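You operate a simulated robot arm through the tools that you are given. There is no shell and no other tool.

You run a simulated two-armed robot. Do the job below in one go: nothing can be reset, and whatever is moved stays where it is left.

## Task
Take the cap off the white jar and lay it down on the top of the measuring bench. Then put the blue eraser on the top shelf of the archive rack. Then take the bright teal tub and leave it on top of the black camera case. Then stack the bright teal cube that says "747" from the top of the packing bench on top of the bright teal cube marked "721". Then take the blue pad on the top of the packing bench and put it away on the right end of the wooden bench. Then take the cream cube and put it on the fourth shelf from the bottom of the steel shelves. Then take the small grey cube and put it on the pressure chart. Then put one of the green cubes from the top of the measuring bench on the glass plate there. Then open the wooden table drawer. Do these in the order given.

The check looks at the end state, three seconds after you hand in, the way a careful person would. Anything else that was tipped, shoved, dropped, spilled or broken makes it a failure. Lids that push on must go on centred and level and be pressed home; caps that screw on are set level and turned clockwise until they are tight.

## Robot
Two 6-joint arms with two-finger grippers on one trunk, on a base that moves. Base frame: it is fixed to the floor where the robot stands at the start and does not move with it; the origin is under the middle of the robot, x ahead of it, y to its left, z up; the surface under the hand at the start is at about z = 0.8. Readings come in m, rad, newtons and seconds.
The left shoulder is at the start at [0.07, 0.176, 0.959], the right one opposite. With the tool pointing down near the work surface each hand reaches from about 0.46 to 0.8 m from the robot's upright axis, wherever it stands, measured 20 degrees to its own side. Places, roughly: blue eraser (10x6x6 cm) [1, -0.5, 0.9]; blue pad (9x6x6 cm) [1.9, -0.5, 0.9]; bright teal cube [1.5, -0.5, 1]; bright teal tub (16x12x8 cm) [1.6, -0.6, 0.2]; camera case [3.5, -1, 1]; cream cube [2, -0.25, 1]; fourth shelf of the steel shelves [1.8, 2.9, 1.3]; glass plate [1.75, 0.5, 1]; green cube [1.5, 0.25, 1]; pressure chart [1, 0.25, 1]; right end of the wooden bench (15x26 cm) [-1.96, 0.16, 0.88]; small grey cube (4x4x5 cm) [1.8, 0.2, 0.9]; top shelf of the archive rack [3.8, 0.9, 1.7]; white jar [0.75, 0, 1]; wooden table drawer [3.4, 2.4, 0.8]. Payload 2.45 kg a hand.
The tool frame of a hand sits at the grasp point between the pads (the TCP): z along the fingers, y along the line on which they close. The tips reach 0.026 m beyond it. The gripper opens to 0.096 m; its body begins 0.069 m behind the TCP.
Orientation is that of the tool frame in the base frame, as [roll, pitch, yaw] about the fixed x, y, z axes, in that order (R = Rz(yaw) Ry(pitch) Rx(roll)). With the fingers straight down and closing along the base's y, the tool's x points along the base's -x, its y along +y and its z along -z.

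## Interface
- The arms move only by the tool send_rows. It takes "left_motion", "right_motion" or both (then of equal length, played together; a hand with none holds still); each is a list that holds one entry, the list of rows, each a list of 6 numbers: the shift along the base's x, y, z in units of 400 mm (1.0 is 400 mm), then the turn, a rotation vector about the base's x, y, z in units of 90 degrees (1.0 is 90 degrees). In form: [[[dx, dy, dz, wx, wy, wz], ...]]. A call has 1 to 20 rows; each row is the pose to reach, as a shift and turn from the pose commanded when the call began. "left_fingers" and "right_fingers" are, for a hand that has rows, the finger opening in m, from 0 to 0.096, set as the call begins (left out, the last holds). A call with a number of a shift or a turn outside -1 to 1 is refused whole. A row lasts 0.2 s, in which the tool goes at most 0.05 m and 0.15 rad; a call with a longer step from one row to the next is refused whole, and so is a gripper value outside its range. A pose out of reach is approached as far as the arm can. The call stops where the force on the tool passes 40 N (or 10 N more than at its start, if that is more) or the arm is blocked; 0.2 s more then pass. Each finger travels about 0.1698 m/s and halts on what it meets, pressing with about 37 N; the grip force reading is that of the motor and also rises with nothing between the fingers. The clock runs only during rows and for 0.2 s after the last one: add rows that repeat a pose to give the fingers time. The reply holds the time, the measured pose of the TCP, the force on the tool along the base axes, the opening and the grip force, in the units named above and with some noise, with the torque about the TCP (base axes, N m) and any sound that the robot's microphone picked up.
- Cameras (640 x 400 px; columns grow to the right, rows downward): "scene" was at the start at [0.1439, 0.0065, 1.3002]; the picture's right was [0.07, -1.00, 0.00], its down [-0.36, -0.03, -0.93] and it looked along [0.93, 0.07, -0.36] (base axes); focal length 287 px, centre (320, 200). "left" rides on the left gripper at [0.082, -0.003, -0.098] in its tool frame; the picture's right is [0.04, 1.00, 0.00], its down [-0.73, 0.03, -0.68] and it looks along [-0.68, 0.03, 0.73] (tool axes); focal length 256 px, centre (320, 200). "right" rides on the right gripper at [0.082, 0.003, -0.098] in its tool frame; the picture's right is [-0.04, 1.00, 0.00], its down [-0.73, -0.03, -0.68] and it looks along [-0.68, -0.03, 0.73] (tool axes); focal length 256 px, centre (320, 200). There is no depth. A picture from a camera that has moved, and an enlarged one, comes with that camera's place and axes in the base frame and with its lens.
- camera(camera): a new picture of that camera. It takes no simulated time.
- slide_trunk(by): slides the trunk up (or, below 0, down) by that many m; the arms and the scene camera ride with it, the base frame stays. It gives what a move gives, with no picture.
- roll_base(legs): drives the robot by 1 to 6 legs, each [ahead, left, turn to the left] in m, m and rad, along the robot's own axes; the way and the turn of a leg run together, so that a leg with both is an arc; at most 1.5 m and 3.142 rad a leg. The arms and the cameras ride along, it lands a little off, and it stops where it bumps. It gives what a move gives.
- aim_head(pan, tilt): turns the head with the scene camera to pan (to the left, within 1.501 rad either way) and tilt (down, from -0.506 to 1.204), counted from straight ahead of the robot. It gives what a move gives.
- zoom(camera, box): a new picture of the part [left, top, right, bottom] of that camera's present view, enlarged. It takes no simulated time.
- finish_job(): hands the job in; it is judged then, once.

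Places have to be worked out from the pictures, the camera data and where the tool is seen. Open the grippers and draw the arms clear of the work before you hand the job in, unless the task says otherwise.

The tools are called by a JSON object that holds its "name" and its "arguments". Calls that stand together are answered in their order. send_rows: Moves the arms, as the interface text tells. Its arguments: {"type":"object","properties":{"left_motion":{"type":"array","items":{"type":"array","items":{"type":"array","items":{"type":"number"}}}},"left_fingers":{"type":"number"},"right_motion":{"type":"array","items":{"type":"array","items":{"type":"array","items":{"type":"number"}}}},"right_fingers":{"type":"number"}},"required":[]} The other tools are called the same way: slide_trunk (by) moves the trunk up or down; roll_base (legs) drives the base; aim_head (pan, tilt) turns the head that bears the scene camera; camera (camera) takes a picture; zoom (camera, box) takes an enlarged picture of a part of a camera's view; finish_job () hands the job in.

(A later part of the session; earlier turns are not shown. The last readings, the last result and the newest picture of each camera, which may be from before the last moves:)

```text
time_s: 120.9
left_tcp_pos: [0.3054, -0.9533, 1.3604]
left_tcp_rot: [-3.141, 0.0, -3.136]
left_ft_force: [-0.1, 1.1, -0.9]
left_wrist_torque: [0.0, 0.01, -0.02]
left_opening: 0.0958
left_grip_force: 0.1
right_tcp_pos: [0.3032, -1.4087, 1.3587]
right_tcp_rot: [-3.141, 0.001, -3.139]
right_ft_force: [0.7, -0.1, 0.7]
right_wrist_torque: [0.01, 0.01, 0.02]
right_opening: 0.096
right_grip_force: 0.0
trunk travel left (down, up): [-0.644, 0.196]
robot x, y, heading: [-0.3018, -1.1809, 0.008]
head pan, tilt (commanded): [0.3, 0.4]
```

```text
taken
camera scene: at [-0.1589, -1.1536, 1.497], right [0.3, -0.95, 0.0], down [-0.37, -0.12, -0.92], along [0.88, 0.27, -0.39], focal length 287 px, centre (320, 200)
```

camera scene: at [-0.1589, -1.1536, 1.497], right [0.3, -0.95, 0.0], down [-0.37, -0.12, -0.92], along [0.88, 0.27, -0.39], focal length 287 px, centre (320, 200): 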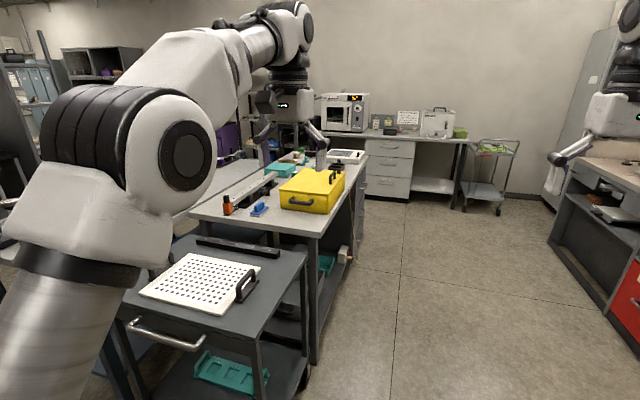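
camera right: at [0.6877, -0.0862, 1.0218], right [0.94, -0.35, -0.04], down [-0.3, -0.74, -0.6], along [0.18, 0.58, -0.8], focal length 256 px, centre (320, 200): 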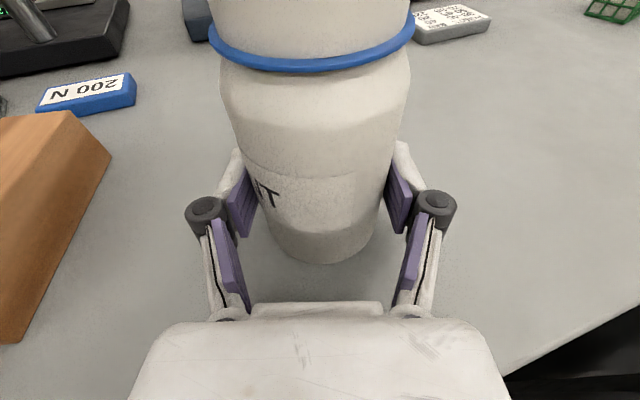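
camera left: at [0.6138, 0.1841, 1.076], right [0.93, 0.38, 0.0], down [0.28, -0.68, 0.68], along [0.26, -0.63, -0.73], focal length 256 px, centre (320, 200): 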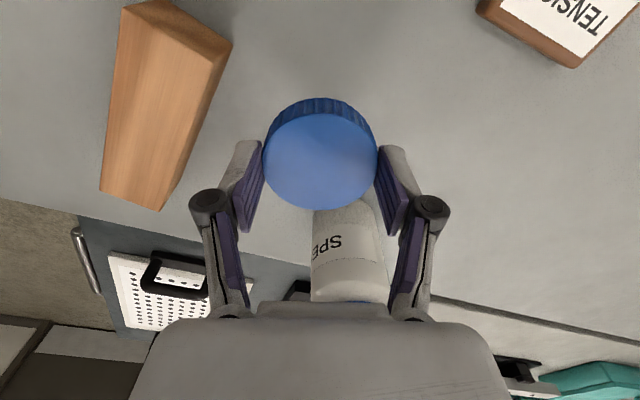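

I zoom on the packing bench and what is stored under it.

{"name": "zoom", "arguments": {"camera": "scene", "box": [180, 130, 420, 290]}}

{"name": "zoom", "arguments": {"camera": "scene", "box": [320, 80, 560, 220]}}

```text
2.50 times, centred on (300, 210) of scene
camera zoom: at [-0.1589, -1.1536, 1.497], right [0.3, -0.95, 0.0], down [-0.37, -0.12, -0.92], along [0.88, 0.27, -0.39], focal length 718 px, centre (370, 175)
```

zoom: 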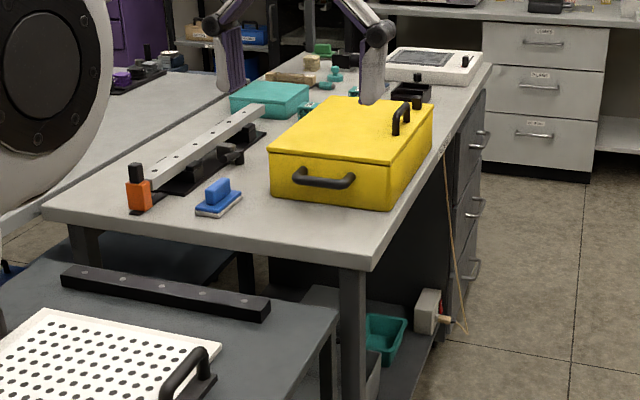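

```text
2.67 times, centred on (440, 150) of scene
camera zoom: at [-0.1589, -1.1536, 1.497], right [0.3, -0.95, 0.0], down [-0.37, -0.12, -0.92], along [0.88, 0.27, -0.39], focal length 766 px, centre (0, 333)
```

zoom: 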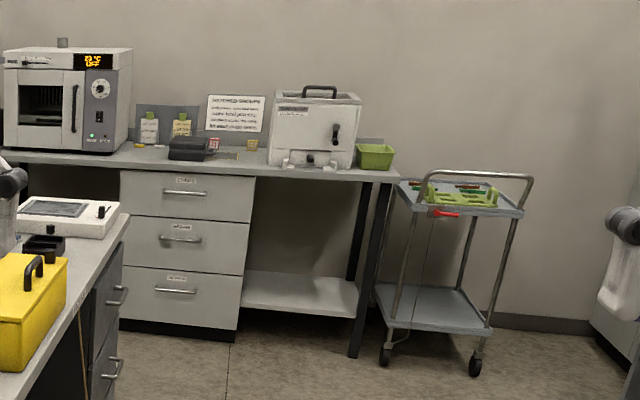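

Path ahead is clear. I drive forward 1.2 m alongside the cart and turn left to face the packing bench.

{"name": "roll_base", "arguments": {"legs": [[1.2, 0, 0], [0, 0, 1.571]]}}

{"name": "aim_head", "arguments": {"pan": 0.0, "tilt": 0.7}}

{"name": "camera", "arguments": {"camera": "scene"}}

{"name": "camera", "arguments": {"camera": "right"}}

```text
time_s: 130.8
left_tcp_pos: [0.6709, -0.5734, 1.3597]
left_tcp_rot: [-3.14, 0.0, -1.554]
left_ft_force: [-0.2, 0.6, -0.4]
left_wrist_torque: [-0.01, -0.01, 0.02]
left_opening: 0.096
left_grip_force: 0.1
right_tcp_pos: [1.1244, -0.569, 1.3588]
right_tcp_rot: [3.141, 0.001, -1.556]
right_ft_force: [-0.4, 0.4, 0.5]
right_wrist_torque: [0.03, 0.0, 0.03]
right_opening: 0.0961
right_grip_force: 0.0
trunk travel left (down, up): [-0.644, 0.196]
robot x, y, heading: [0.9021, -1.1752, 1.582]
head pan, tilt (commanded): [0.3, 0.4]
```

```text
time_s: 131.6
left_tcp_pos: [0.6706, -0.5731, 1.3609]
left_tcp_rot: [3.141, 0.002, -1.556]
left_ft_force: [-0.5, 0.3, 0.2]
left_wrist_torque: [-0.01, -0.01, -0.01]
left_opening: 0.0963
left_grip_force: 0.0
right_tcp_pos: [1.1241, -0.5697, 1.3578]
right_tcp_rot: [3.141, 0.001, -1.555]
right_ft_force: [1.5, 0.0, 0.2]
right_wrist_torque: [0.01, -0.02, 0.02]
right_opening: 0.0959
right_grip_force: 0.1
trunk travel left (down, up): [-0.644, 0.196]
robot x, y, heading: [0.908, -1.1748, 1.585]
head pan, tilt (commanded): [0.0, 0.7]
```

```text
taken
camera scene: at [0.9018, -1.0385, 1.4702], right [1.0, 0.02, 0.0], down [0.01, -0.64, -0.77], along [-0.01, 0.77, -0.64], focal length 287 px, centre (320, 200)
```

scene: 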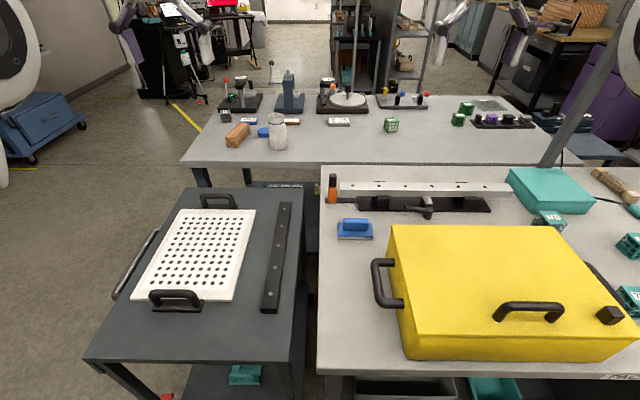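

```text
taken
camera right: at [1.1218, -0.6505, 1.4566], right [-1.0, 0.02, 0.0], down [0.02, 0.73, 0.68], along [0.02, 0.68, -0.73], focal length 256 px, centre (320, 200)
```

right: 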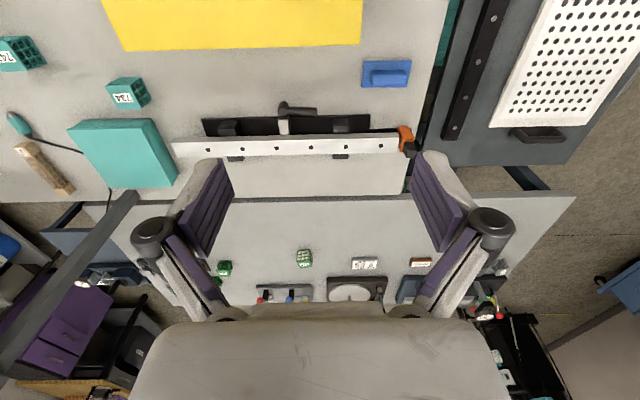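

I see the eraser clearly at about (0.99, -0.48), long side along x. I zoom on it from both cameras to see its shape.

{"name": "zoom", "arguments": {"camera": "scene", "box": [315, 195, 395, 255]}}

{"name": "zoom", "arguments": {"camera": "right", "box": [340, 40, 440, 110]}}

{"name": "zoom", "arguments": {"camera": "scene", "box": [480, 140, 640, 330]}}

```text
6.67 times, centred on (355, 225) of scene
camera zoom: at [0.9018, -1.0385, 1.4702], right [1.0, 0.02, 0.0], down [0.01, -0.64, -0.77], along [-0.01, 0.77, -0.64], focal length 1915 px, centre (87, 33)
```

zoom: 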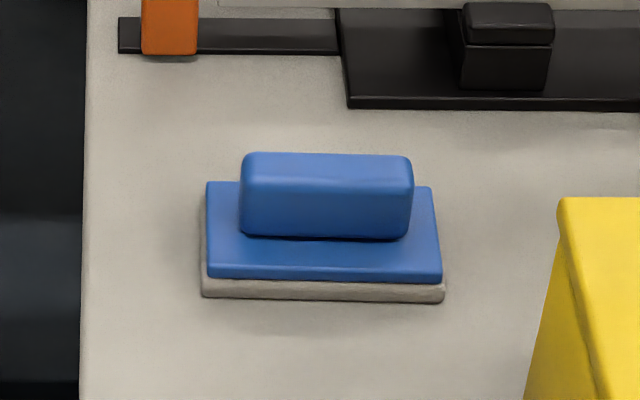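

```text
5.71 times, centred on (390, 75) of right
camera zoom: at [1.1218, -0.6505, 1.4566], right [-1.0, 0.02, 0.0], down [0.02, 0.73, 0.68], along [0.02, 0.68, -0.73], focal length 1463 px, centre (-80, 914)
```

zoom: 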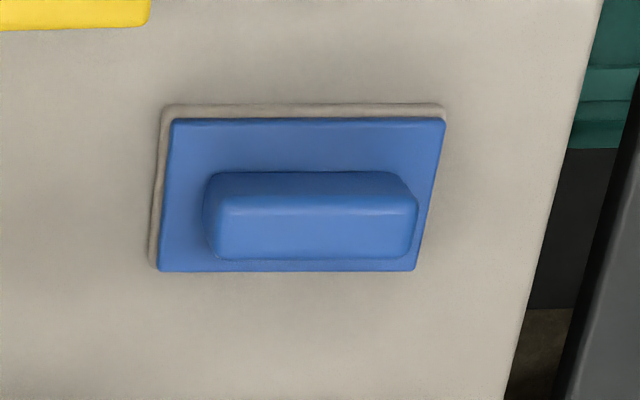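

```text
2.11 times, centred on (560, 235) of scene
camera zoom: at [0.9018, -1.0385, 1.4702], right [1.0, 0.02, 0.0], down [0.01, -0.64, -0.77], along [-0.01, 0.77, -0.64], focal length 605 px, centre (-185, 126)
```

zoom: 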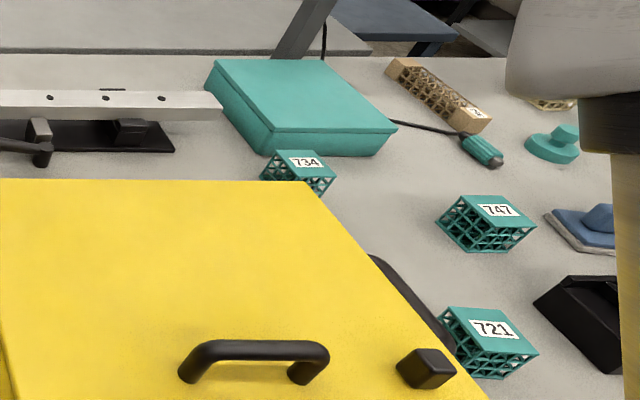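

The eraser is a 10×6 cm plate centred at (0.9925, -0.476) with a handle block (≈7×2.5 cm, z 0.897–0.937). To place it high on the rack later I'll grasp it with the tool leaning 45°; for that I slide the robot 0.13 m right so the left arm works straight ahead.

{"name": "roll_base", "arguments": {"legs": [[0.02, -0.13, -0.012]]}}

{"name": "camera", "arguments": {"camera": "left"}}

{"name": "camera", "arguments": {"camera": "scene"}}

```text
time_s: 132.9
left_tcp_pos: [0.8039, -0.5491, 1.3599]
left_tcp_rot: [-3.141, 0.0, -1.565]
left_ft_force: [0.7, -0.3, -0.2]
left_wrist_torque: [-0.01, -0.05, -0.01]
left_opening: 0.0959
left_grip_force: 0.0
right_tcp_pos: [1.2583, -0.5505, 1.3606]
right_tcp_rot: [3.138, 0.005, -1.566]
right_ft_force: [0.7, 0.1, -0.3]
right_wrist_torque: [-0.01, -0.01, -0.02]
right_opening: 0.0961
right_grip_force: 0.1
trunk travel left (down, up): [-0.644, 0.196]
robot x, y, heading: [1.0342, -1.1509, 1.572]
head pan, tilt (commanded): [0.0, 0.7]
```

```text
taken
camera left: at [0.8081, -0.6303, 1.458], right [-1.0, -0.05, 0.0], down [-0.03, 0.73, 0.68], along [-0.03, 0.68, -0.73], focal length 256 px, centre (320, 200)
```

left: 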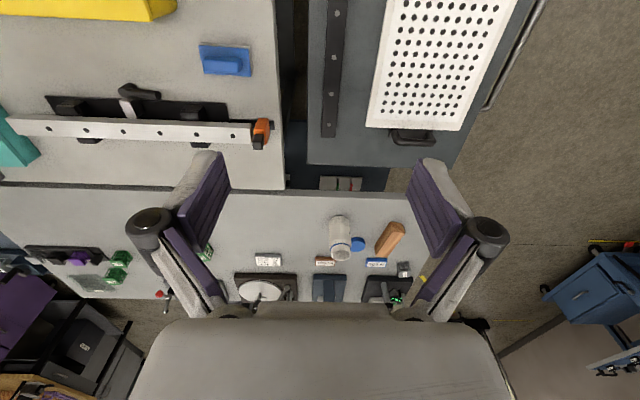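

```text
taken
camera scene: at [1.0309, -1.0175, 1.4701], right [1.0, 0.0, 0.0], down [0.0, -0.64, -0.76], along [0.0, 0.76, -0.64], focal length 287 px, centre (320, 200)
```

scene: 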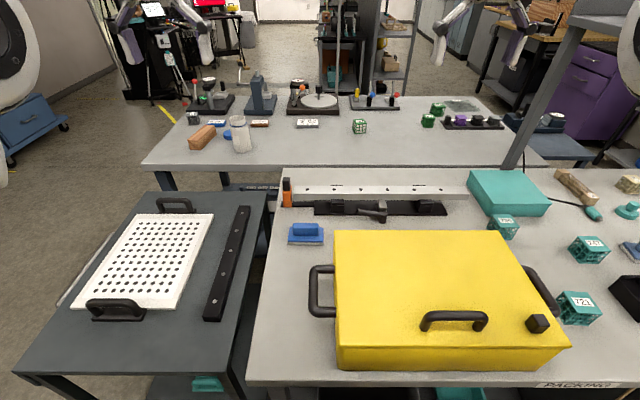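

I swing the left hand into the 45°-leaning grasp orientation above the eraser (closing along y, leaning from the -x side).

{"name": "send_rows", "arguments": {"left_motion": [[[0.036, 0.014, -0.06, 0.03, -0.03, -0.073], [0.072, 0.028, -0.12, 0.06, -0.06, -0.145], [0.109, 0.042, -0.18, 0.09, -0.09, -0.218], [0.145, 0.055, -0.24, 0.12, -0.12, -0.29], [0.181, 0.069, -0.3, 0.15, -0.15, -0.363], [0.217, 0.083, -0.36, 0.18, -0.18, -0.436], [0.254, 0.097, -0.42, 0.21, -0.21, -0.508], [0.29, 0.111, -0.48, 0.241, -0.241, -0.581], [0.326, 0.125, -0.54, 0.271, -0.271, -0.653], [0.362, 0.138, -0.6, 0.301, -0.301, -0.726], [0.399, 0.152, -0.66, 0.331, -0.331, -0.799], [0.435, 0.166, -0.72, 0.361, -0.361, -0.871], [0.471, 0.18, -0.775, 0.391, -0.391, -0.944], [0.471, 0.18, -0.775, 0.391, -0.391, -0.944]]], "left_fingers": 0.065}}

{"name": "camera", "arguments": {"camera": "left"}}

{"name": "camera", "arguments": {"camera": "scene"}}

```text
time_s: 135.9
left_tcp_pos: [0.9939, -0.4766, 1.0506]
left_tcp_rot: [-3.137, 0.786, -3.137]
left_ft_force: [0.5, -0.6, 0.6]
left_wrist_torque: [0.03, -0.01, 0.02]
left_opening: 0.0649
left_grip_force: 0.1
right_tcp_pos: [1.2589, -0.5512, 1.3601]
right_tcp_rot: [3.141, 0.004, -1.566]
right_ft_force: [0.0, -1.0, 0.1]
right_wrist_torque: [0.04, 0.01, 0.0]
right_opening: 0.0961
right_grip_force: 0.0
trunk travel left (down, up): [-0.644, 0.196]
robot x, y, heading: [1.0314, -1.1525, 1.577]
head pan, tilt (commanded): [0.0, 0.7]
```

```text
taken
camera left: at [0.8665, -0.4803, 1.0615], right [-0.03, 1.0, -0.03], down [0.04, 0.03, 1.0], along [1.0, 0.03, -0.04], focal length 256 px, centre (320, 200)
```

left: 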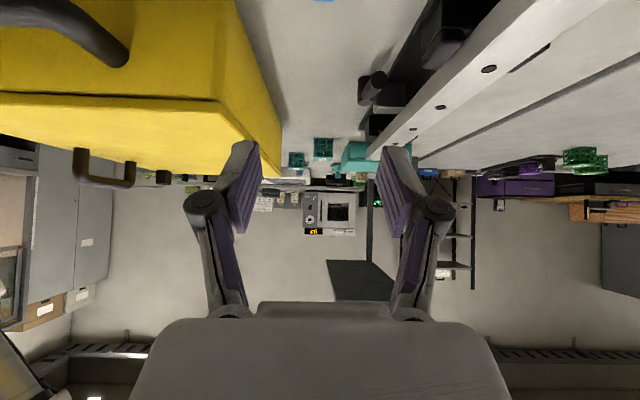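

```text
taken
camera scene: at [1.0324, -1.0182, 1.4702], right [1.0, 0.0, 0.0], down [0.0, -0.64, -0.77], along [0.0, 0.77, -0.64], focal length 287 px, centre (320, 200)
```

scene: 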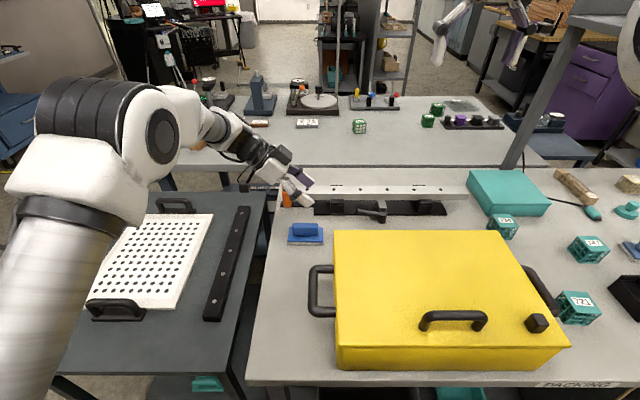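

The hand is posed above the eraser. I zoom to verify the eraser's centre from this camera position.

{"name": "zoom", "arguments": {"camera": "scene", "box": [260, 150, 360, 250]}}

```text
4.00 times, centred on (310, 200) of scene
camera zoom: at [1.0324, -1.0182, 1.4702], right [1.0, 0.0, 0.0], down [0.0, -0.64, -0.77], along [0.0, 0.77, -0.64], focal length 1149 px, centre (360, 200)
```

zoom: 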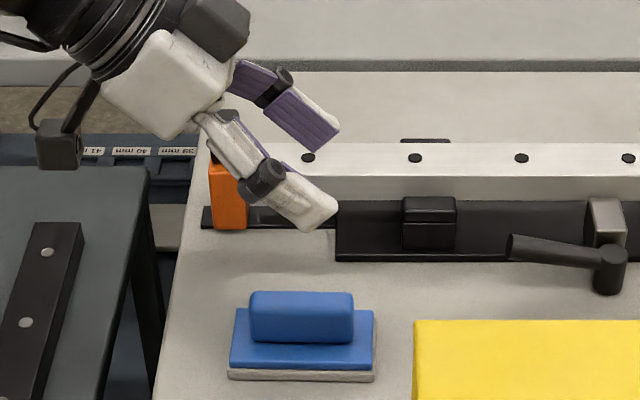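

Eraser centre confirmed at (0.993, -0.475). I descend 12.4 cm so the fingers straddle the handle just above the plate.

{"name": "send_rows", "arguments": {"left_motion": [[[-0.001, 0.002, -0.08, 0, 0, 0], [-0.002, 0.003, -0.16, 0, 0, 0], [-0.002, 0.003, -0.23, 0, 0, 0], [-0.002, 0.003, -0.27, 0, 0, 0], [-0.002, 0.003, -0.295, 0, 0, 0], [-0.002, 0.003, -0.31, 0, 0, 0], [-0.002, 0.003, -0.31, 0, 0, 0]]]}}

{"name": "zoom", "arguments": {"camera": "scene", "box": [260, 170, 360, 260]}}

{"name": "camera", "arguments": {"camera": "left"}}

```text
time_s: 137.5
left_tcp_pos: [0.9925, -0.4748, 0.9265]
left_tcp_rot: [-3.136, 0.785, -3.136]
left_ft_force: [0.4, -0.3, -0.2]
left_wrist_torque: [-0.01, -0.01, 0.01]
left_opening: 0.065
left_grip_force: 0.0
right_tcp_pos: [1.2602, -0.5504, 1.3599]
right_tcp_rot: [-3.139, 0.001, -1.564]
right_ft_force: [0.0, -0.6, -0.4]
right_wrist_torque: [0.01, -0.01, -0.01]
right_opening: 0.0962
right_grip_force: 0.0
trunk travel left (down, up): [-0.644, 0.196]
robot x, y, heading: [1.0318, -1.1503, 1.576]
head pan, tilt (commanded): [0.0, 0.7]
```

```text
4.44 times, centred on (310, 215) of scene
camera zoom: at [1.0324, -1.0173, 1.4701], right [1.0, 0.0, 0.0], down [0.0, -0.64, -0.76], along [0.0, 0.76, -0.64], focal length 1277 px, centre (364, 133)
```

zoom: 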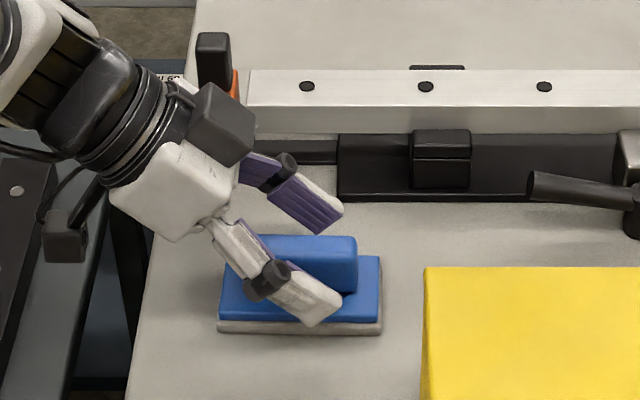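

```text
taken
camera left: at [0.8661, -0.4785, 0.9376], right [-0.03, 1.0, -0.03], down [0.04, 0.03, 1.0], along [1.0, 0.03, -0.04], focal length 256 px, centre (320, 200)
```

left: 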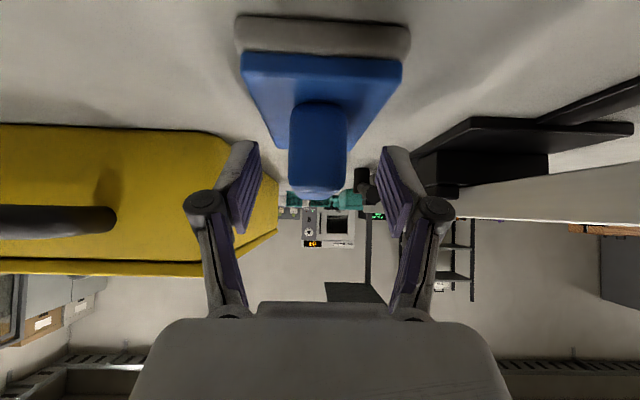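

The handle sits centred between the fingers. I close the grip.

{"name": "send_rows", "arguments": {"left_motion": [[[0, 0, 0, 0, 0, 0], [0, 0, 0, 0, 0, 0], [0, 0, 0, 0, 0, 0], [0, 0, 0, 0, 0, 0]]], "left_fingers": 0.0}}

{"name": "camera", "arguments": {"camera": "left"}}

```text
time_s: 138.5
left_tcp_pos: [0.9919, -0.4757, 0.9267]
left_tcp_rot: [-3.138, 0.785, -3.134]
left_ft_force: [0.0, 1.8, 5.5]
left_wrist_torque: [-0.01, -0.11, 0.07]
left_opening: 0.0209
left_grip_force: 37.1
right_tcp_pos: [1.2592, -0.5505, 1.3595]
right_tcp_rot: [3.141, 0.001, -1.566]
right_ft_force: [0.1, 0.5, 0.4]
right_wrist_torque: [-0.02, -0.01, 0.01]
right_opening: 0.0963
right_grip_force: 0.1
trunk travel left (down, up): [-0.644, 0.196]
robot x, y, heading: [1.0303, -1.1517, 1.578]
head pan, tilt (commanded): [0.0, 0.7]
```

```text
taken
camera left: at [0.8661, -0.4786, 0.9381], right [-0.03, 1.0, -0.03], down [0.04, 0.03, 1.0], along [1.0, 0.03, -0.04], focal length 256 px, centre (320, 200)
```

left: 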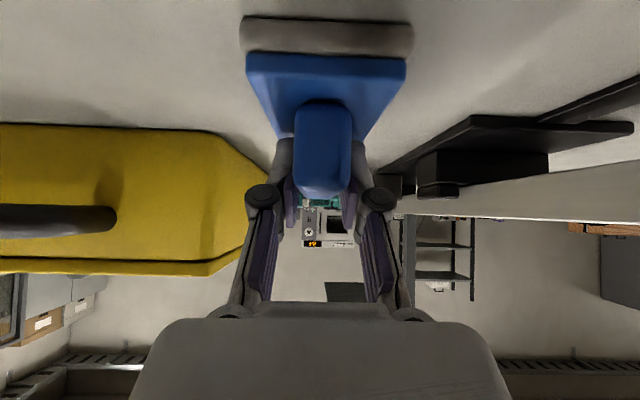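

Gripped (21 mm). I lift it straight up and then swing the hand so it leans forward of the robot in a compact carry pose.

{"name": "send_rows", "arguments": {"left_motion": [[[0, 0, 0.06, 0, 0, 0], [0, 0, 0.16, 0, 0, 0], [0, 0, 0.28, 0, 0, 0], [0, 0, 0.4, 0, 0, 0], [0, 0, 0.52, 0, 0, 0], [0, 0, 0.64, 0, 0, 0], [0, 0, 0.75, 0, 0, 0], [-0.036, -0.04, 0.767, 0, 0, 0.091], [-0.073, -0.08, 0.783, 0, 0, 0.182], [-0.109, -0.12, 0.8, 0, 0, 0.273], [-0.145, -0.16, 0.816, 0, 0, 0.364], [-0.182, -0.2, 0.833, 0, 0, 0.455], [-0.218, -0.239, 0.849, 0, 0, 0.545], [-0.255, -0.278, 0.866, 0, 0, 0.636], [-0.291, -0.318, 0.882, 0, 0, 0.727], [-0.327, -0.358, 0.9, 0, 0, 0.818], [-0.364, -0.398, 0.915, 0, 0, 0.909], [-0.4, -0.4375, 0.93, 0, 0, 1.0], [-0.4, -0.4375, 0.93, 0, 0, 1.0]]]}}

{"name": "camera", "arguments": {"camera": "left"}}

{"name": "camera", "arguments": {"camera": "scene"}}

```text
time_s: 142.5
left_tcp_pos: [0.8297, -0.5438, 1.2692]
left_tcp_rot: [-3.135, 0.787, -1.564]
left_ft_force: [-0.2, -0.3, -1.6]
left_wrist_torque: [-0.01, -0.01, 0.03]
left_opening: 0.0207
left_grip_force: 36.6
left hand out of reach, approached as far as the arm can: row 14, 15, 16, 17, 18, 19
right_tcp_pos: [1.2601, -0.5514, 1.359]
right_tcp_rot: [3.141, 0.001, -1.566]
right_ft_force: [-0.3, -0.9, 0.7]
right_wrist_torque: [0.01, 0.01, 0.01]
right_opening: 0.0959
right_grip_force: 0.0
trunk travel left (down, up): [-0.644, 0.196]
robot x, y, heading: [1.0343, -1.1499, 1.576]
head pan, tilt (commanded): [0.0, 0.7]
```

```text
taken
camera left: at [0.8349, -0.6709, 1.2806], right [-1.0, -0.03, -0.03], down [-0.03, 0.04, 1.0], along [-0.03, 1.0, -0.04], focal length 256 px, centre (320, 200)
```

left: 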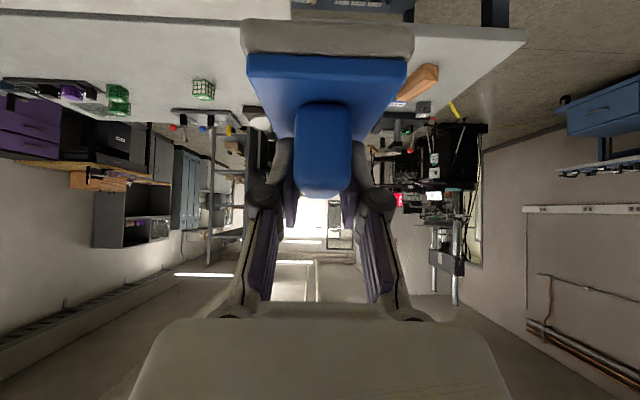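

```text
taken
camera scene: at [1.0322, -1.0176, 1.4702], right [1.0, 0.0, 0.0], down [0.0, -0.64, -0.76], along [0.0, 0.76, -0.64], focal length 287 px, centre (320, 200)
```

scene: 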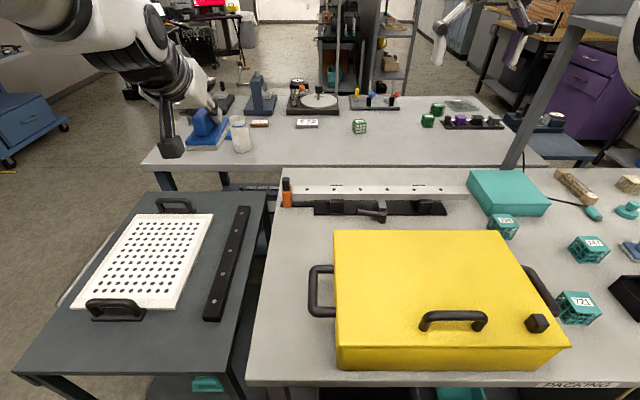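

The eraser is held level in front. I back off, turn right and drive along the aisle beside the packing bench, then look.

{"name": "roll_base", "arguments": {"legs": [[-0.25, 0, 0], [0, 0, -1.571], [1.4, 0, 0]]}}

{"name": "aim_head", "arguments": {"pan": 0.3, "tilt": 0.35}}

{"name": "camera", "arguments": {"camera": "scene"}}

{"name": "aim_head", "arguments": {"pan": 1.1, "tilt": 0.5}}

{"name": "camera", "arguments": {"camera": "scene"}}

```text
time_s: 154.8
left_tcp_pos: [3.0503, -1.1897, 1.2693]
left_tcp_rot: [-3.136, 0.785, -3.133]
left_ft_force: [-0.2, -0.4, -0.5]
left_wrist_torque: [-0.02, 0.0, 0.02]
left_opening: 0.0211
left_grip_force: 37.4
right_tcp_pos: [3.045, -1.6157, 1.3598]
right_tcp_rot: [3.14, 0.002, -3.134]
right_ft_force: [-0.2, -0.4, -0.2]
right_wrist_torque: [-0.01, -0.01, 0.04]
right_opening: 0.0962
right_grip_force: 0.0
trunk travel left (down, up): [-0.644, 0.196]
robot x, y, heading: [2.4442, -1.3924, 0.004]
head pan, tilt (commanded): [0.0, 0.7]
```

```text
time_s: 155.6
left_tcp_pos: [3.0503, -1.1891, 1.2687]
left_tcp_rot: [-3.137, 0.785, -3.132]
left_ft_force: [0.6, 0.5, -0.4]
left_wrist_torque: [-0.04, 0.02, -0.02]
left_opening: 0.0209
left_grip_force: 37.0
right_tcp_pos: [3.0437, -1.6174, 1.3607]
right_tcp_rot: [3.141, 0.002, -3.134]
right_ft_force: [0.6, 0.3, -0.3]
right_wrist_torque: [-0.01, 0.02, 0.03]
right_opening: 0.096
right_grip_force: 0.0
trunk travel left (down, up): [-0.644, 0.196]
robot x, y, heading: [2.4461, -1.3908, 0.005]
head pan, tilt (commanded): [0.3, 0.351]
```

```text
taken
camera scene: at [2.5828, -1.3634, 1.5014], right [0.3, -0.95, 0.0], down [-0.33, -0.1, -0.94], along [0.9, 0.28, -0.34], focal length 287 px, centre (320, 200)
```

scene: 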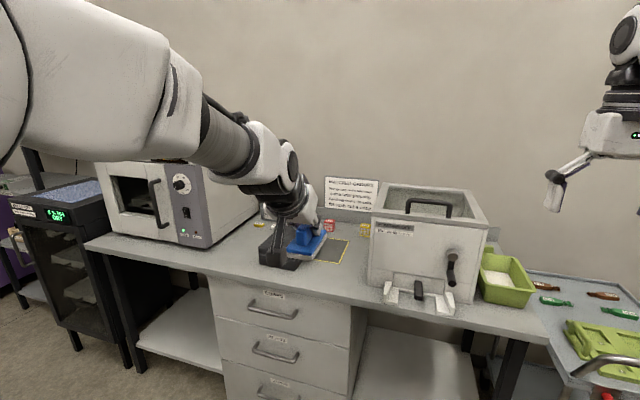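

```text
time_s: 156.7
left_tcp_pos: [3.0503, -1.1886, 1.2688]
left_tcp_rot: [-3.136, 0.786, -3.133]
left_ft_force: [0.5, -0.2, -0.3]
left_wrist_torque: [-0.03, -0.02, 0.02]
left_opening: 0.0211
left_grip_force: 36.5
right_tcp_pos: [3.0452, -1.6174, 1.3589]
right_tcp_rot: [-3.141, 0.002, -3.136]
right_ft_force: [0.9, 0.3, -0.1]
right_wrist_torque: [0.01, -0.02, 0.03]
right_opening: 0.0958
right_grip_force: 0.1
trunk travel left (down, up): [-0.644, 0.196]
robot x, y, heading: [2.4431, -1.3883, 0.006]
head pan, tilt (commanded): [1.1, 0.499]
```

```text
taken
camera scene: at [2.5348, -1.3101, 1.4879], right [0.89, -0.45, 0.0], down [-0.22, -0.43, -0.88], along [0.39, 0.78, -0.48], focal length 287 px, centre (320, 200)
```

scene: 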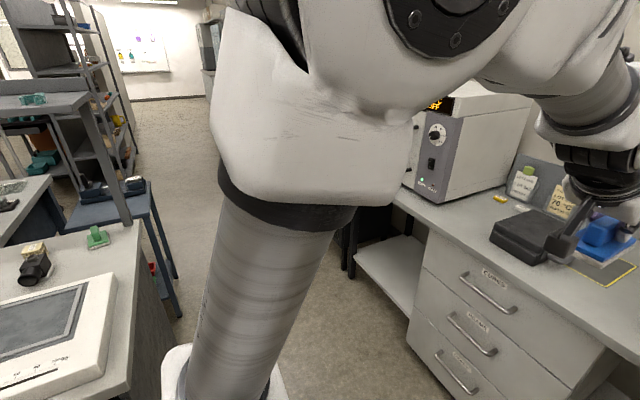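

The back bench with the black camera case and the aisle are visible. I turn to face +y here, slide into the aisle centre and drive 1.3 m up it.

{"name": "roll_base", "arguments": {"legs": [[0, 0, 1.571], [0, -0.37, 0], [1.3, 0, 0]]}}

{"name": "aim_head", "arguments": {"pan": -0.8, "tilt": 0.1}}

{"name": "camera", "arguments": {"camera": "scene"}}

{"name": "aim_head", "arguments": {"pan": 0.0, "tilt": 0.4}}

{"name": "camera", "arguments": {"camera": "scene"}}

```text
time_s: 169.1
left_tcp_pos: [2.6156, 0.5311, 1.2703]
left_tcp_rot: [-3.137, 0.786, -1.571]
left_ft_force: [-0.5, 0.6, -0.5]
left_wrist_torque: [0.01, -0.01, -0.04]
left_opening: 0.0209
left_grip_force: 37.2
right_tcp_pos: [3.0454, 0.5219, 1.3595]
right_tcp_rot: [3.141, 0.003, -1.573]
right_ft_force: [1.0, 1.4, -0.6]
right_wrist_torque: [0.0, 0.03, 0.0]
right_opening: 0.0959
right_grip_force: 0.2
trunk travel left (down, up): [-0.644, 0.196]
robot x, y, heading: [2.813, -0.0759, 1.574]
head pan, tilt (commanded): [1.1, 0.499]
```

```text
time_s: 171.0
left_tcp_pos: [2.6165, 0.5318, 1.2697]
left_tcp_rot: [-3.137, 0.787, -1.571]
left_ft_force: [-0.4, -1.0, 0.3]
left_wrist_torque: [0.0, 0.02, -0.03]
left_opening: 0.0206
left_grip_force: 37.1
right_tcp_pos: [3.0446, 0.5221, 1.3598]
right_tcp_rot: [-3.141, 0.002, -1.573]
right_ft_force: [-0.9, -0.1, 0.2]
right_wrist_torque: [-0.01, 0.02, 0.02]
right_opening: 0.0961
right_grip_force: 0.1
trunk travel left (down, up): [-0.644, 0.196]
robot x, y, heading: [2.8128, -0.0787, 1.572]
head pan, tilt (commanded): [-0.799, 0.099]
```

```text
taken
camera scene: at [2.8799, 0.036, 1.5249], right [0.7, -0.72, 0.0], down [-0.07, -0.07, -0.99], along [0.71, 0.69, -0.1], focal length 287 px, centre (320, 200)
```

scene: 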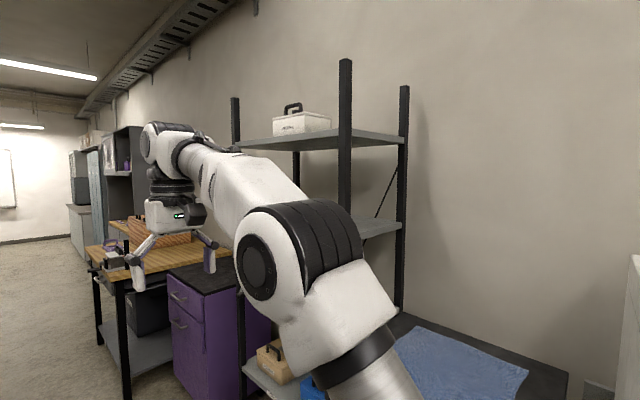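

```text
time_s: 172.1
left_tcp_pos: [2.617, 0.5314, 1.2703]
left_tcp_rot: [-3.136, 0.786, -1.57]
left_ft_force: [0.8, -0.1, -0.7]
left_wrist_torque: [0.0, -0.01, -0.02]
left_opening: 0.0208
left_grip_force: 36.9
right_tcp_pos: [3.0431, 0.5214, 1.3596]
right_tcp_rot: [3.142, 0.001, -1.572]
right_ft_force: [-0.1, -0.5, 1.6]
right_wrist_torque: [0.03, -0.02, 0.02]
right_opening: 0.096
right_grip_force: 0.2
trunk travel left (down, up): [-0.644, 0.196]
robot x, y, heading: [2.8084, -0.077, 1.564]
head pan, tilt (commanded): [0.0, 0.4]
```

```text
taken
camera scene: at [2.8141, 0.0645, 1.497], right [1.0, 0.0, 0.0], down [0.0, -0.39, -0.92], along [0.0, 0.92, -0.39], focal length 287 px, centre (320, 200)
```

scene: 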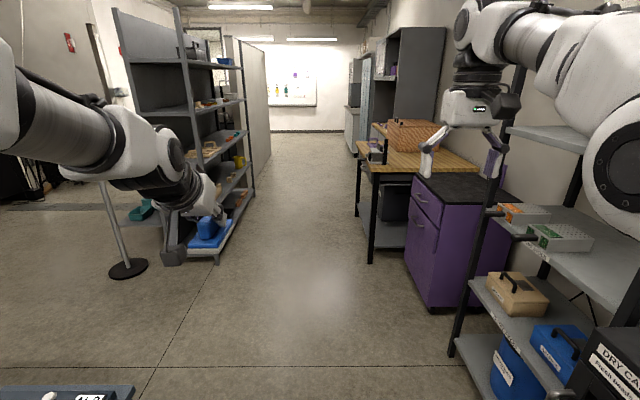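

The rack is to the right, its top shelf holding a white box. I zoom on it to measure the shelf height and depth.

{"name": "aim_head", "arguments": {"pan": -0.8, "tilt": 0.1}}

{"name": "zoom", "arguments": {"camera": "scene", "box": [210, 40, 430, 240]}}

{"name": "camera", "arguments": {"camera": "right"}}

```text
time_s: 173.2
left_tcp_pos: [2.6165, 0.5308, 1.269]
left_tcp_rot: [-3.139, 0.786, -1.571]
left_ft_force: [-0.1, -0.2, 0.0]
left_wrist_torque: [0.02, 0.04, -0.01]
left_opening: 0.0207
left_grip_force: 36.8
right_tcp_pos: [3.0453, 0.5223, 1.3601]
right_tcp_rot: [3.141, 0.002, -1.572]
right_ft_force: [0.8, 0.2, -0.1]
right_wrist_torque: [-0.01, -0.04, 0.02]
right_opening: 0.0959
right_grip_force: 0.0
trunk travel left (down, up): [-0.644, 0.196]
robot x, y, heading: [2.8139, -0.0781, 1.567]
head pan, tilt (commanded): [-0.799, 0.099]
```

```text
2.00 times, centred on (320, 140) of scene
camera zoom: at [2.8799, 0.036, 1.5249], right [0.7, -0.72, 0.0], down [-0.07, -0.07, -0.99], along [0.71, 0.69, -0.1], focal length 575 px, centre (320, 320)
```

zoom: 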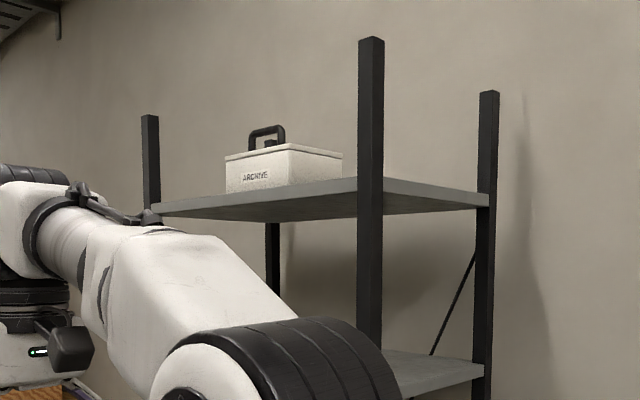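

```text
taken
camera right: at [3.0407, 0.4408, 1.4567], right [-1.0, 0.04, 0.0], down [0.03, 0.73, 0.68], along [0.03, 0.68, -0.73], focal length 256 px, centre (320, 200)
```

right: 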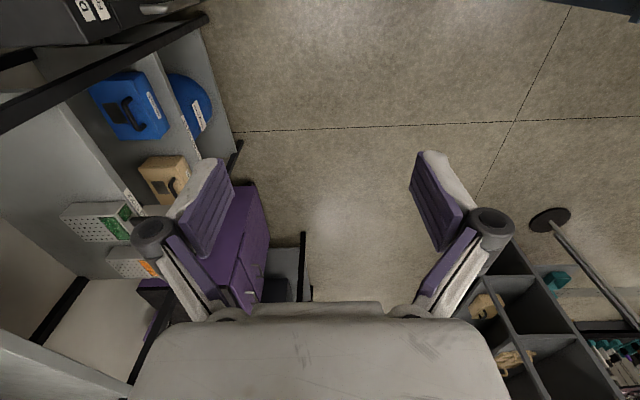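

The top shelf is at about z≈1.65 with front edge x≈3.55, y≈0.59–1.25, and the ARCHIVE box in the middle. I drive in front of the rack, face it, and raise the trunk for a view from above.

{"name": "roll_base", "arguments": {"legs": [[0.95, 0.07, 0], [0, 0, -1.571]]}}

{"name": "slide_trunk", "arguments": {"by": 0.19}}

{"name": "aim_head", "arguments": {"pan": 0.0, "tilt": 0.1}}

{"name": "camera", "arguments": {"camera": "scene"}}

{"name": "camera", "arguments": {"camera": "right"}}

```text
time_s: 182.0
left_tcp_pos: [3.3553, 1.0706, 1.2685]
left_tcp_rot: [-3.137, 0.785, 3.141]
left_ft_force: [0.5, 0.4, 0.0]
left_wrist_torque: [-0.01, -0.02, -0.03]
left_opening: 0.0208
left_grip_force: 37.1
right_tcp_pos: [3.3449, 0.6412, 1.359]
right_tcp_rot: [-3.141, 0.003, 3.136]
right_ft_force: [0.5, 0.0, -0.2]
right_wrist_torque: [0.01, 0.02, 0.04]
right_opening: 0.096
right_grip_force: 0.0
trunk travel left (down, up): [-0.644, 0.196]
robot x, y, heading: [2.746, 0.8714, -0.006]
head pan, tilt (commanded): [-0.799, 0.099]
```

```text
time_s: 184.1
left_tcp_pos: [3.3559, 1.0696, 1.459]
left_tcp_rot: [-3.137, 0.785, 3.139]
left_ft_force: [0.0, -0.4, -1.3]
left_wrist_torque: [0.0, 0.02, 0.0]
left_opening: 0.0208
left_grip_force: 37.4
right_tcp_pos: [3.3443, 0.6409, 1.5489]
right_tcp_rot: [3.142, 0.002, 3.138]
right_ft_force: [-0.5, -0.1, -0.7]
right_wrist_torque: [0.01, 0.01, 0.0]
right_opening: 0.096
right_grip_force: 0.0
trunk travel left (down, up): [-0.834, 0.006]
robot x, y, heading: [2.742, 0.8736, -0.002]
head pan, tilt (commanded): [-0.799, 0.099]
```

```text
time_s: 185.2
left_tcp_pos: [3.356, 1.0688, 1.458]
left_tcp_rot: [-3.137, 0.785, 3.138]
left_ft_force: [-0.1, 0.2, -0.6]
left_wrist_torque: [0.0, 0.01, 0.01]
left_opening: 0.0208
left_grip_force: 37.0
right_tcp_pos: [3.3451, 0.6405, 1.5498]
right_tcp_rot: [-3.14, 0.001, 3.136]
right_ft_force: [-0.6, -0.3, -0.6]
right_wrist_torque: [0.03, -0.01, 0.03]
right_opening: 0.096
right_grip_force: 0.0
trunk travel left (down, up): [-0.834, 0.006]
robot x, y, heading: [2.7429, 0.8684, -0.004]
head pan, tilt (commanded): [0.0, 0.099]
```

```text
taken
camera scene: at [2.8888, 0.8727, 1.7149], right [-0.01, -1.0, 0.0], down [-0.1, 0.0, -0.99], along [0.99, -0.01, -0.1], focal length 287 px, centre (320, 200)
```

scene: 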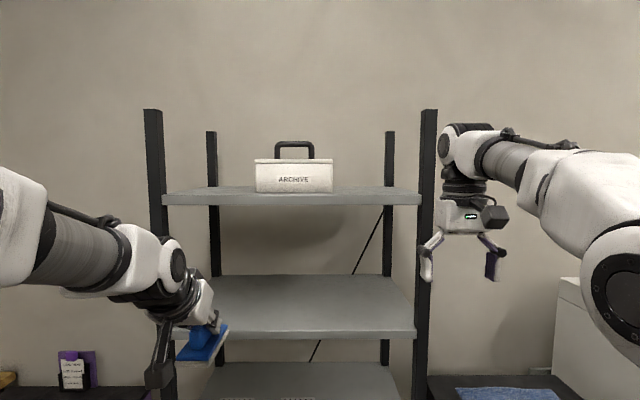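

```text
taken
camera right: at [3.263, 0.6449, 1.6467], right [0.04, 1.0, 0.0], down [0.73, -0.03, 0.68], along [0.68, -0.03, -0.73], focal length 256 px, centre (320, 200)
```

right: 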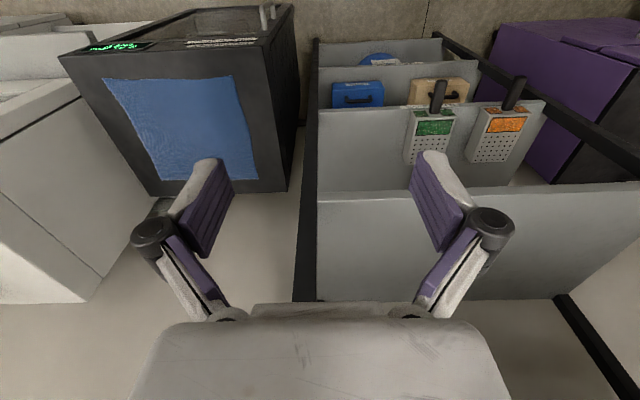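

The shelf top is z≈1.656, front edge x≈3.55; the left bay between the box (y≤1.05) and the left post (y≥1.24) is free. I raise the left hand above shelf level, still in front of the rack.

{"name": "send_rows", "arguments": {"left_motion": [[[-0.03, 0.008, 0.07, 0, 0, 0], [-0.06, 0.016, 0.15, 0, 0, 0], [-0.09, 0.024, 0.23, 0, 0, 0], [-0.12, 0.032, 0.31, 0, 0, 0], [-0.15, 0.04, 0.39, 0, 0, 0], [-0.17, 0.048, 0.47, 0, 0, 0], [-0.19, 0.056, 0.55, 0, 0, 0], [-0.19, 0.064, 0.63, 0, 0, 0], [-0.19, 0.07, 0.7, 0, 0, 0], [-0.19, 0.078, 0.742, 0, 0, 0], [-0.19, 0.078, 0.742, 0, 0, 0]]]}}

{"name": "camera", "arguments": {"camera": "scene"}}

{"name": "camera", "arguments": {"camera": "left"}}

```text
time_s: 187.7
left_tcp_pos: [3.2963, 1.1002, 1.7735]
left_tcp_rot: [-3.136, 0.784, 3.139]
left_ft_force: [0.2, 0.1, 0.2]
left_wrist_torque: [-0.04, 0.01, -0.01]
left_opening: 0.0209
left_grip_force: 37.1
left hand out of reach, approached as far as the arm can: row 1, 2, 3, 4, 5, 6, 7, 8, 9, 10, 11
right_tcp_pos: [3.3458, 0.641, 1.5498]
right_tcp_rot: [-3.141, 0.001, 3.136]
right_ft_force: [-0.4, -0.1, -0.7]
right_wrist_torque: [-0.01, 0.04, 0.01]
right_opening: 0.096
right_grip_force: 0.1
trunk travel left (down, up): [-0.834, 0.006]
robot x, y, heading: [2.7438, 0.8711, -0.002]
head pan, tilt (commanded): [0.0, 0.099]
```

```text
taken
camera scene: at [2.8891, 0.8728, 1.7149], right [-0.01, -1.0, 0.0], down [-0.1, 0.0, -0.99], along [0.99, -0.01, -0.1], focal length 287 px, centre (320, 200)
```

scene: 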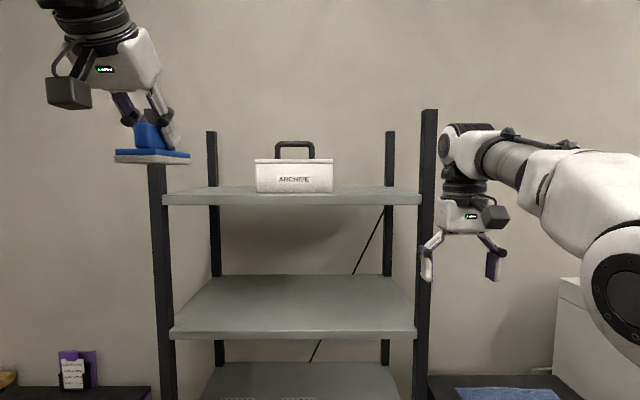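

```text
taken
camera left: at [3.17, 1.0983, 1.7847], right [-0.02, 1.0, -0.03], down [0.04, 0.03, 1.0], along [1.0, 0.02, -0.04], focal length 256 px, centre (320, 200)
```

left: 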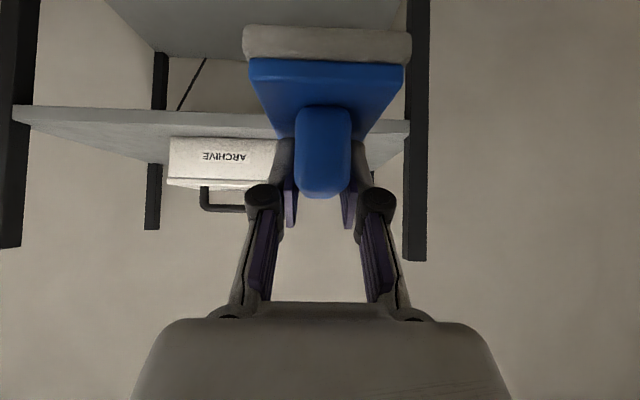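

The eraser is level above shelf height. The right hand would meet the right post when I drive in, so I first swing it out to the right.

{"name": "send_rows", "arguments": {"right_motion": [[[-0.03, -0.08, 0, 0, 0, 0], [-0.06, -0.165, 0, 0, 0, 0], [-0.09, -0.25, 0, 0, 0, 0], [-0.125, -0.335, 0, 0, 0, 0], [-0.155, -0.42, 0, 0, 0, 0], [-0.19, -0.505, 0, 0, 0, 0], [-0.22, -0.59, 0, 0, 0, 0], [-0.25, -0.675, 0, 0, 0, 0], [-0.25, -0.675, 0, 0, 0, 0]]]}}

{"name": "camera", "arguments": {"camera": "scene"}}

{"name": "aim_head", "arguments": {"pan": 0.0, "tilt": 0.8}}

{"name": "camera", "arguments": {"camera": "scene"}}

```text
time_s: 189.7
left_tcp_pos: [3.2969, 1.1002, 1.7733]
left_tcp_rot: [-3.137, 0.785, 3.139]
left_ft_force: [0.6, 0.6, -0.4]
left_wrist_torque: [0.0, 0.0, -0.01]
left_opening: 0.021
left_grip_force: 37.1
right_tcp_pos: [3.247, 0.3711, 1.5485]
right_tcp_rot: [3.141, 0.001, 3.137]
right_ft_force: [0.5, 0.0, 0.0]
right_wrist_torque: [-0.01, -0.02, 0.03]
right_opening: 0.0958
right_grip_force: 0.0
trunk travel left (down, up): [-0.834, 0.006]
robot x, y, heading: [2.7423, 0.8738, -0.007]
head pan, tilt (commanded): [0.0, 0.099]
```

```text
taken
camera scene: at [2.8892, 0.8729, 1.7149], right [-0.01, -1.0, 0.0], down [-0.1, 0.0, -0.99], along [0.99, -0.01, -0.1], focal length 287 px, centre (320, 200)
```

scene: 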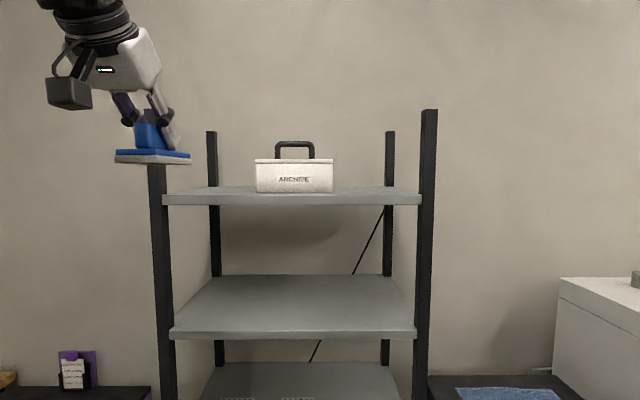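

```text
time_s: 190.7
left_tcp_pos: [3.2967, 1.0992, 1.7731]
left_tcp_rot: [-3.135, 0.785, 3.14]
left_ft_force: [-0.5, 0.3, 0.1]
left_wrist_torque: [0.02, 0.07, -0.02]
left_opening: 0.0209
left_grip_force: 37.1
right_tcp_pos: [3.2453, 0.3702, 1.5491]
right_tcp_rot: [-3.141, 0.001, 3.136]
right_ft_force: [0.6, 0.3, 0.2]
right_wrist_torque: [-0.01, 0.02, -0.01]
right_opening: 0.0961
right_grip_force: 0.1
trunk travel left (down, up): [-0.834, 0.006]
robot x, y, heading: [2.7437, 0.8746, -0.001]
head pan, tilt (commanded): [0.0, 0.799]
```

```text
taken
camera scene: at [2.8773, 0.8723, 1.652], right [-0.01, -1.0, 0.0], down [-0.72, 0.0, -0.7], along [0.7, 0.0, -0.72], focal length 287 px, centre (320, 200)
```

scene: 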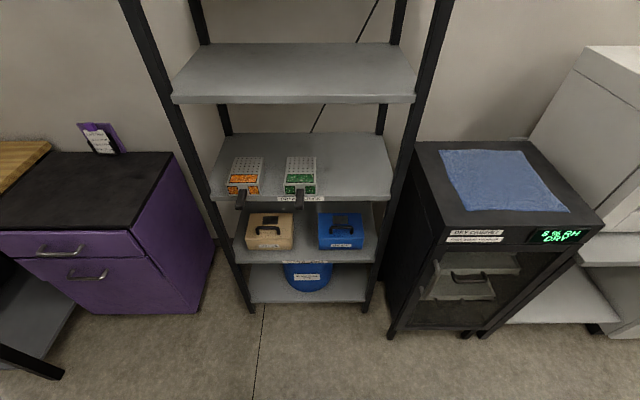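

The floor in front of the rack is free up to x≈3.43. I drive forward 0.35 m, bringing the eraser over the left bay of the top shelf.

{"name": "roll_base", "arguments": {"legs": [[0.35, 0.02, 0]]}}

{"name": "aim_head", "arguments": {"pan": 0.25, "tilt": 0.1}}

{"name": "camera", "arguments": {"camera": "scene"}}

{"name": "camera", "arguments": {"camera": "left"}}

```text
time_s: 193.0
left_tcp_pos: [3.6413, 1.121, 1.7751]
left_tcp_rot: [-3.137, 0.786, -3.141]
left_ft_force: [-0.8, -0.2, -0.9]
left_wrist_torque: [0.02, -0.02, 0.01]
left_opening: 0.0205
left_grip_force: 37.0
right_tcp_pos: [3.5952, 0.3916, 1.5505]
right_tcp_rot: [-3.141, 0.005, -3.142]
right_ft_force: [-0.6, 1.4, 1.0]
right_wrist_torque: [-0.02, -0.06, -0.03]
right_opening: 0.0961
right_grip_force: 0.1
trunk travel left (down, up): [-0.834, 0.006]
robot x, y, heading: [3.096, 0.8968, -0.001]
head pan, tilt (commanded): [0.0, 0.799]
```

```text
time_s: 194.1
left_tcp_pos: [3.6453, 1.121, 1.7742]
left_tcp_rot: [-3.135, 0.786, -3.141]
left_ft_force: [-0.7, -0.5, -0.4]
left_wrist_torque: [0.02, -0.02, -0.02]
left_opening: 0.0208
left_grip_force: 37.1
right_tcp_pos: [3.5983, 0.3923, 1.5495]
right_tcp_rot: [-3.141, 0.001, 3.141]
right_ft_force: [-0.2, 0.0, 0.0]
right_wrist_torque: [-0.01, 0.01, -0.04]
right_opening: 0.0959
right_grip_force: 0.0
trunk travel left (down, up): [-0.834, 0.006]
robot x, y, heading: [3.0987, 0.8931, 0.001]
head pan, tilt (commanded): [0.25, 0.099]
```

```text
taken
camera scene: at [3.2357, 0.9149, 1.7148], right [0.25, -0.97, 0.0], down [-0.1, -0.02, -0.99], along [0.96, 0.24, -0.1], focal length 287 px, centre (320, 200)
```

scene: 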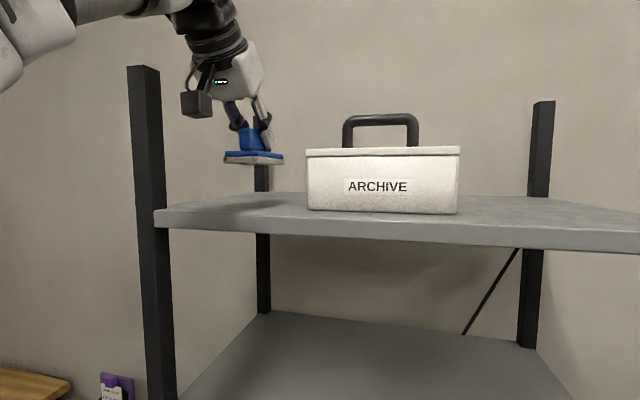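

```text
taken
camera left: at [3.5183, 1.1189, 1.7846], right [-0.03, 1.0, -0.03], down [0.04, 0.03, 1.0], along [1.0, 0.03, -0.04], focal length 256 px, centre (320, 200)
```

left: 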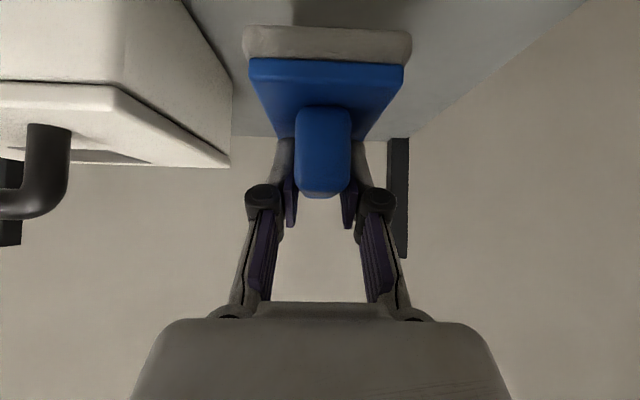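

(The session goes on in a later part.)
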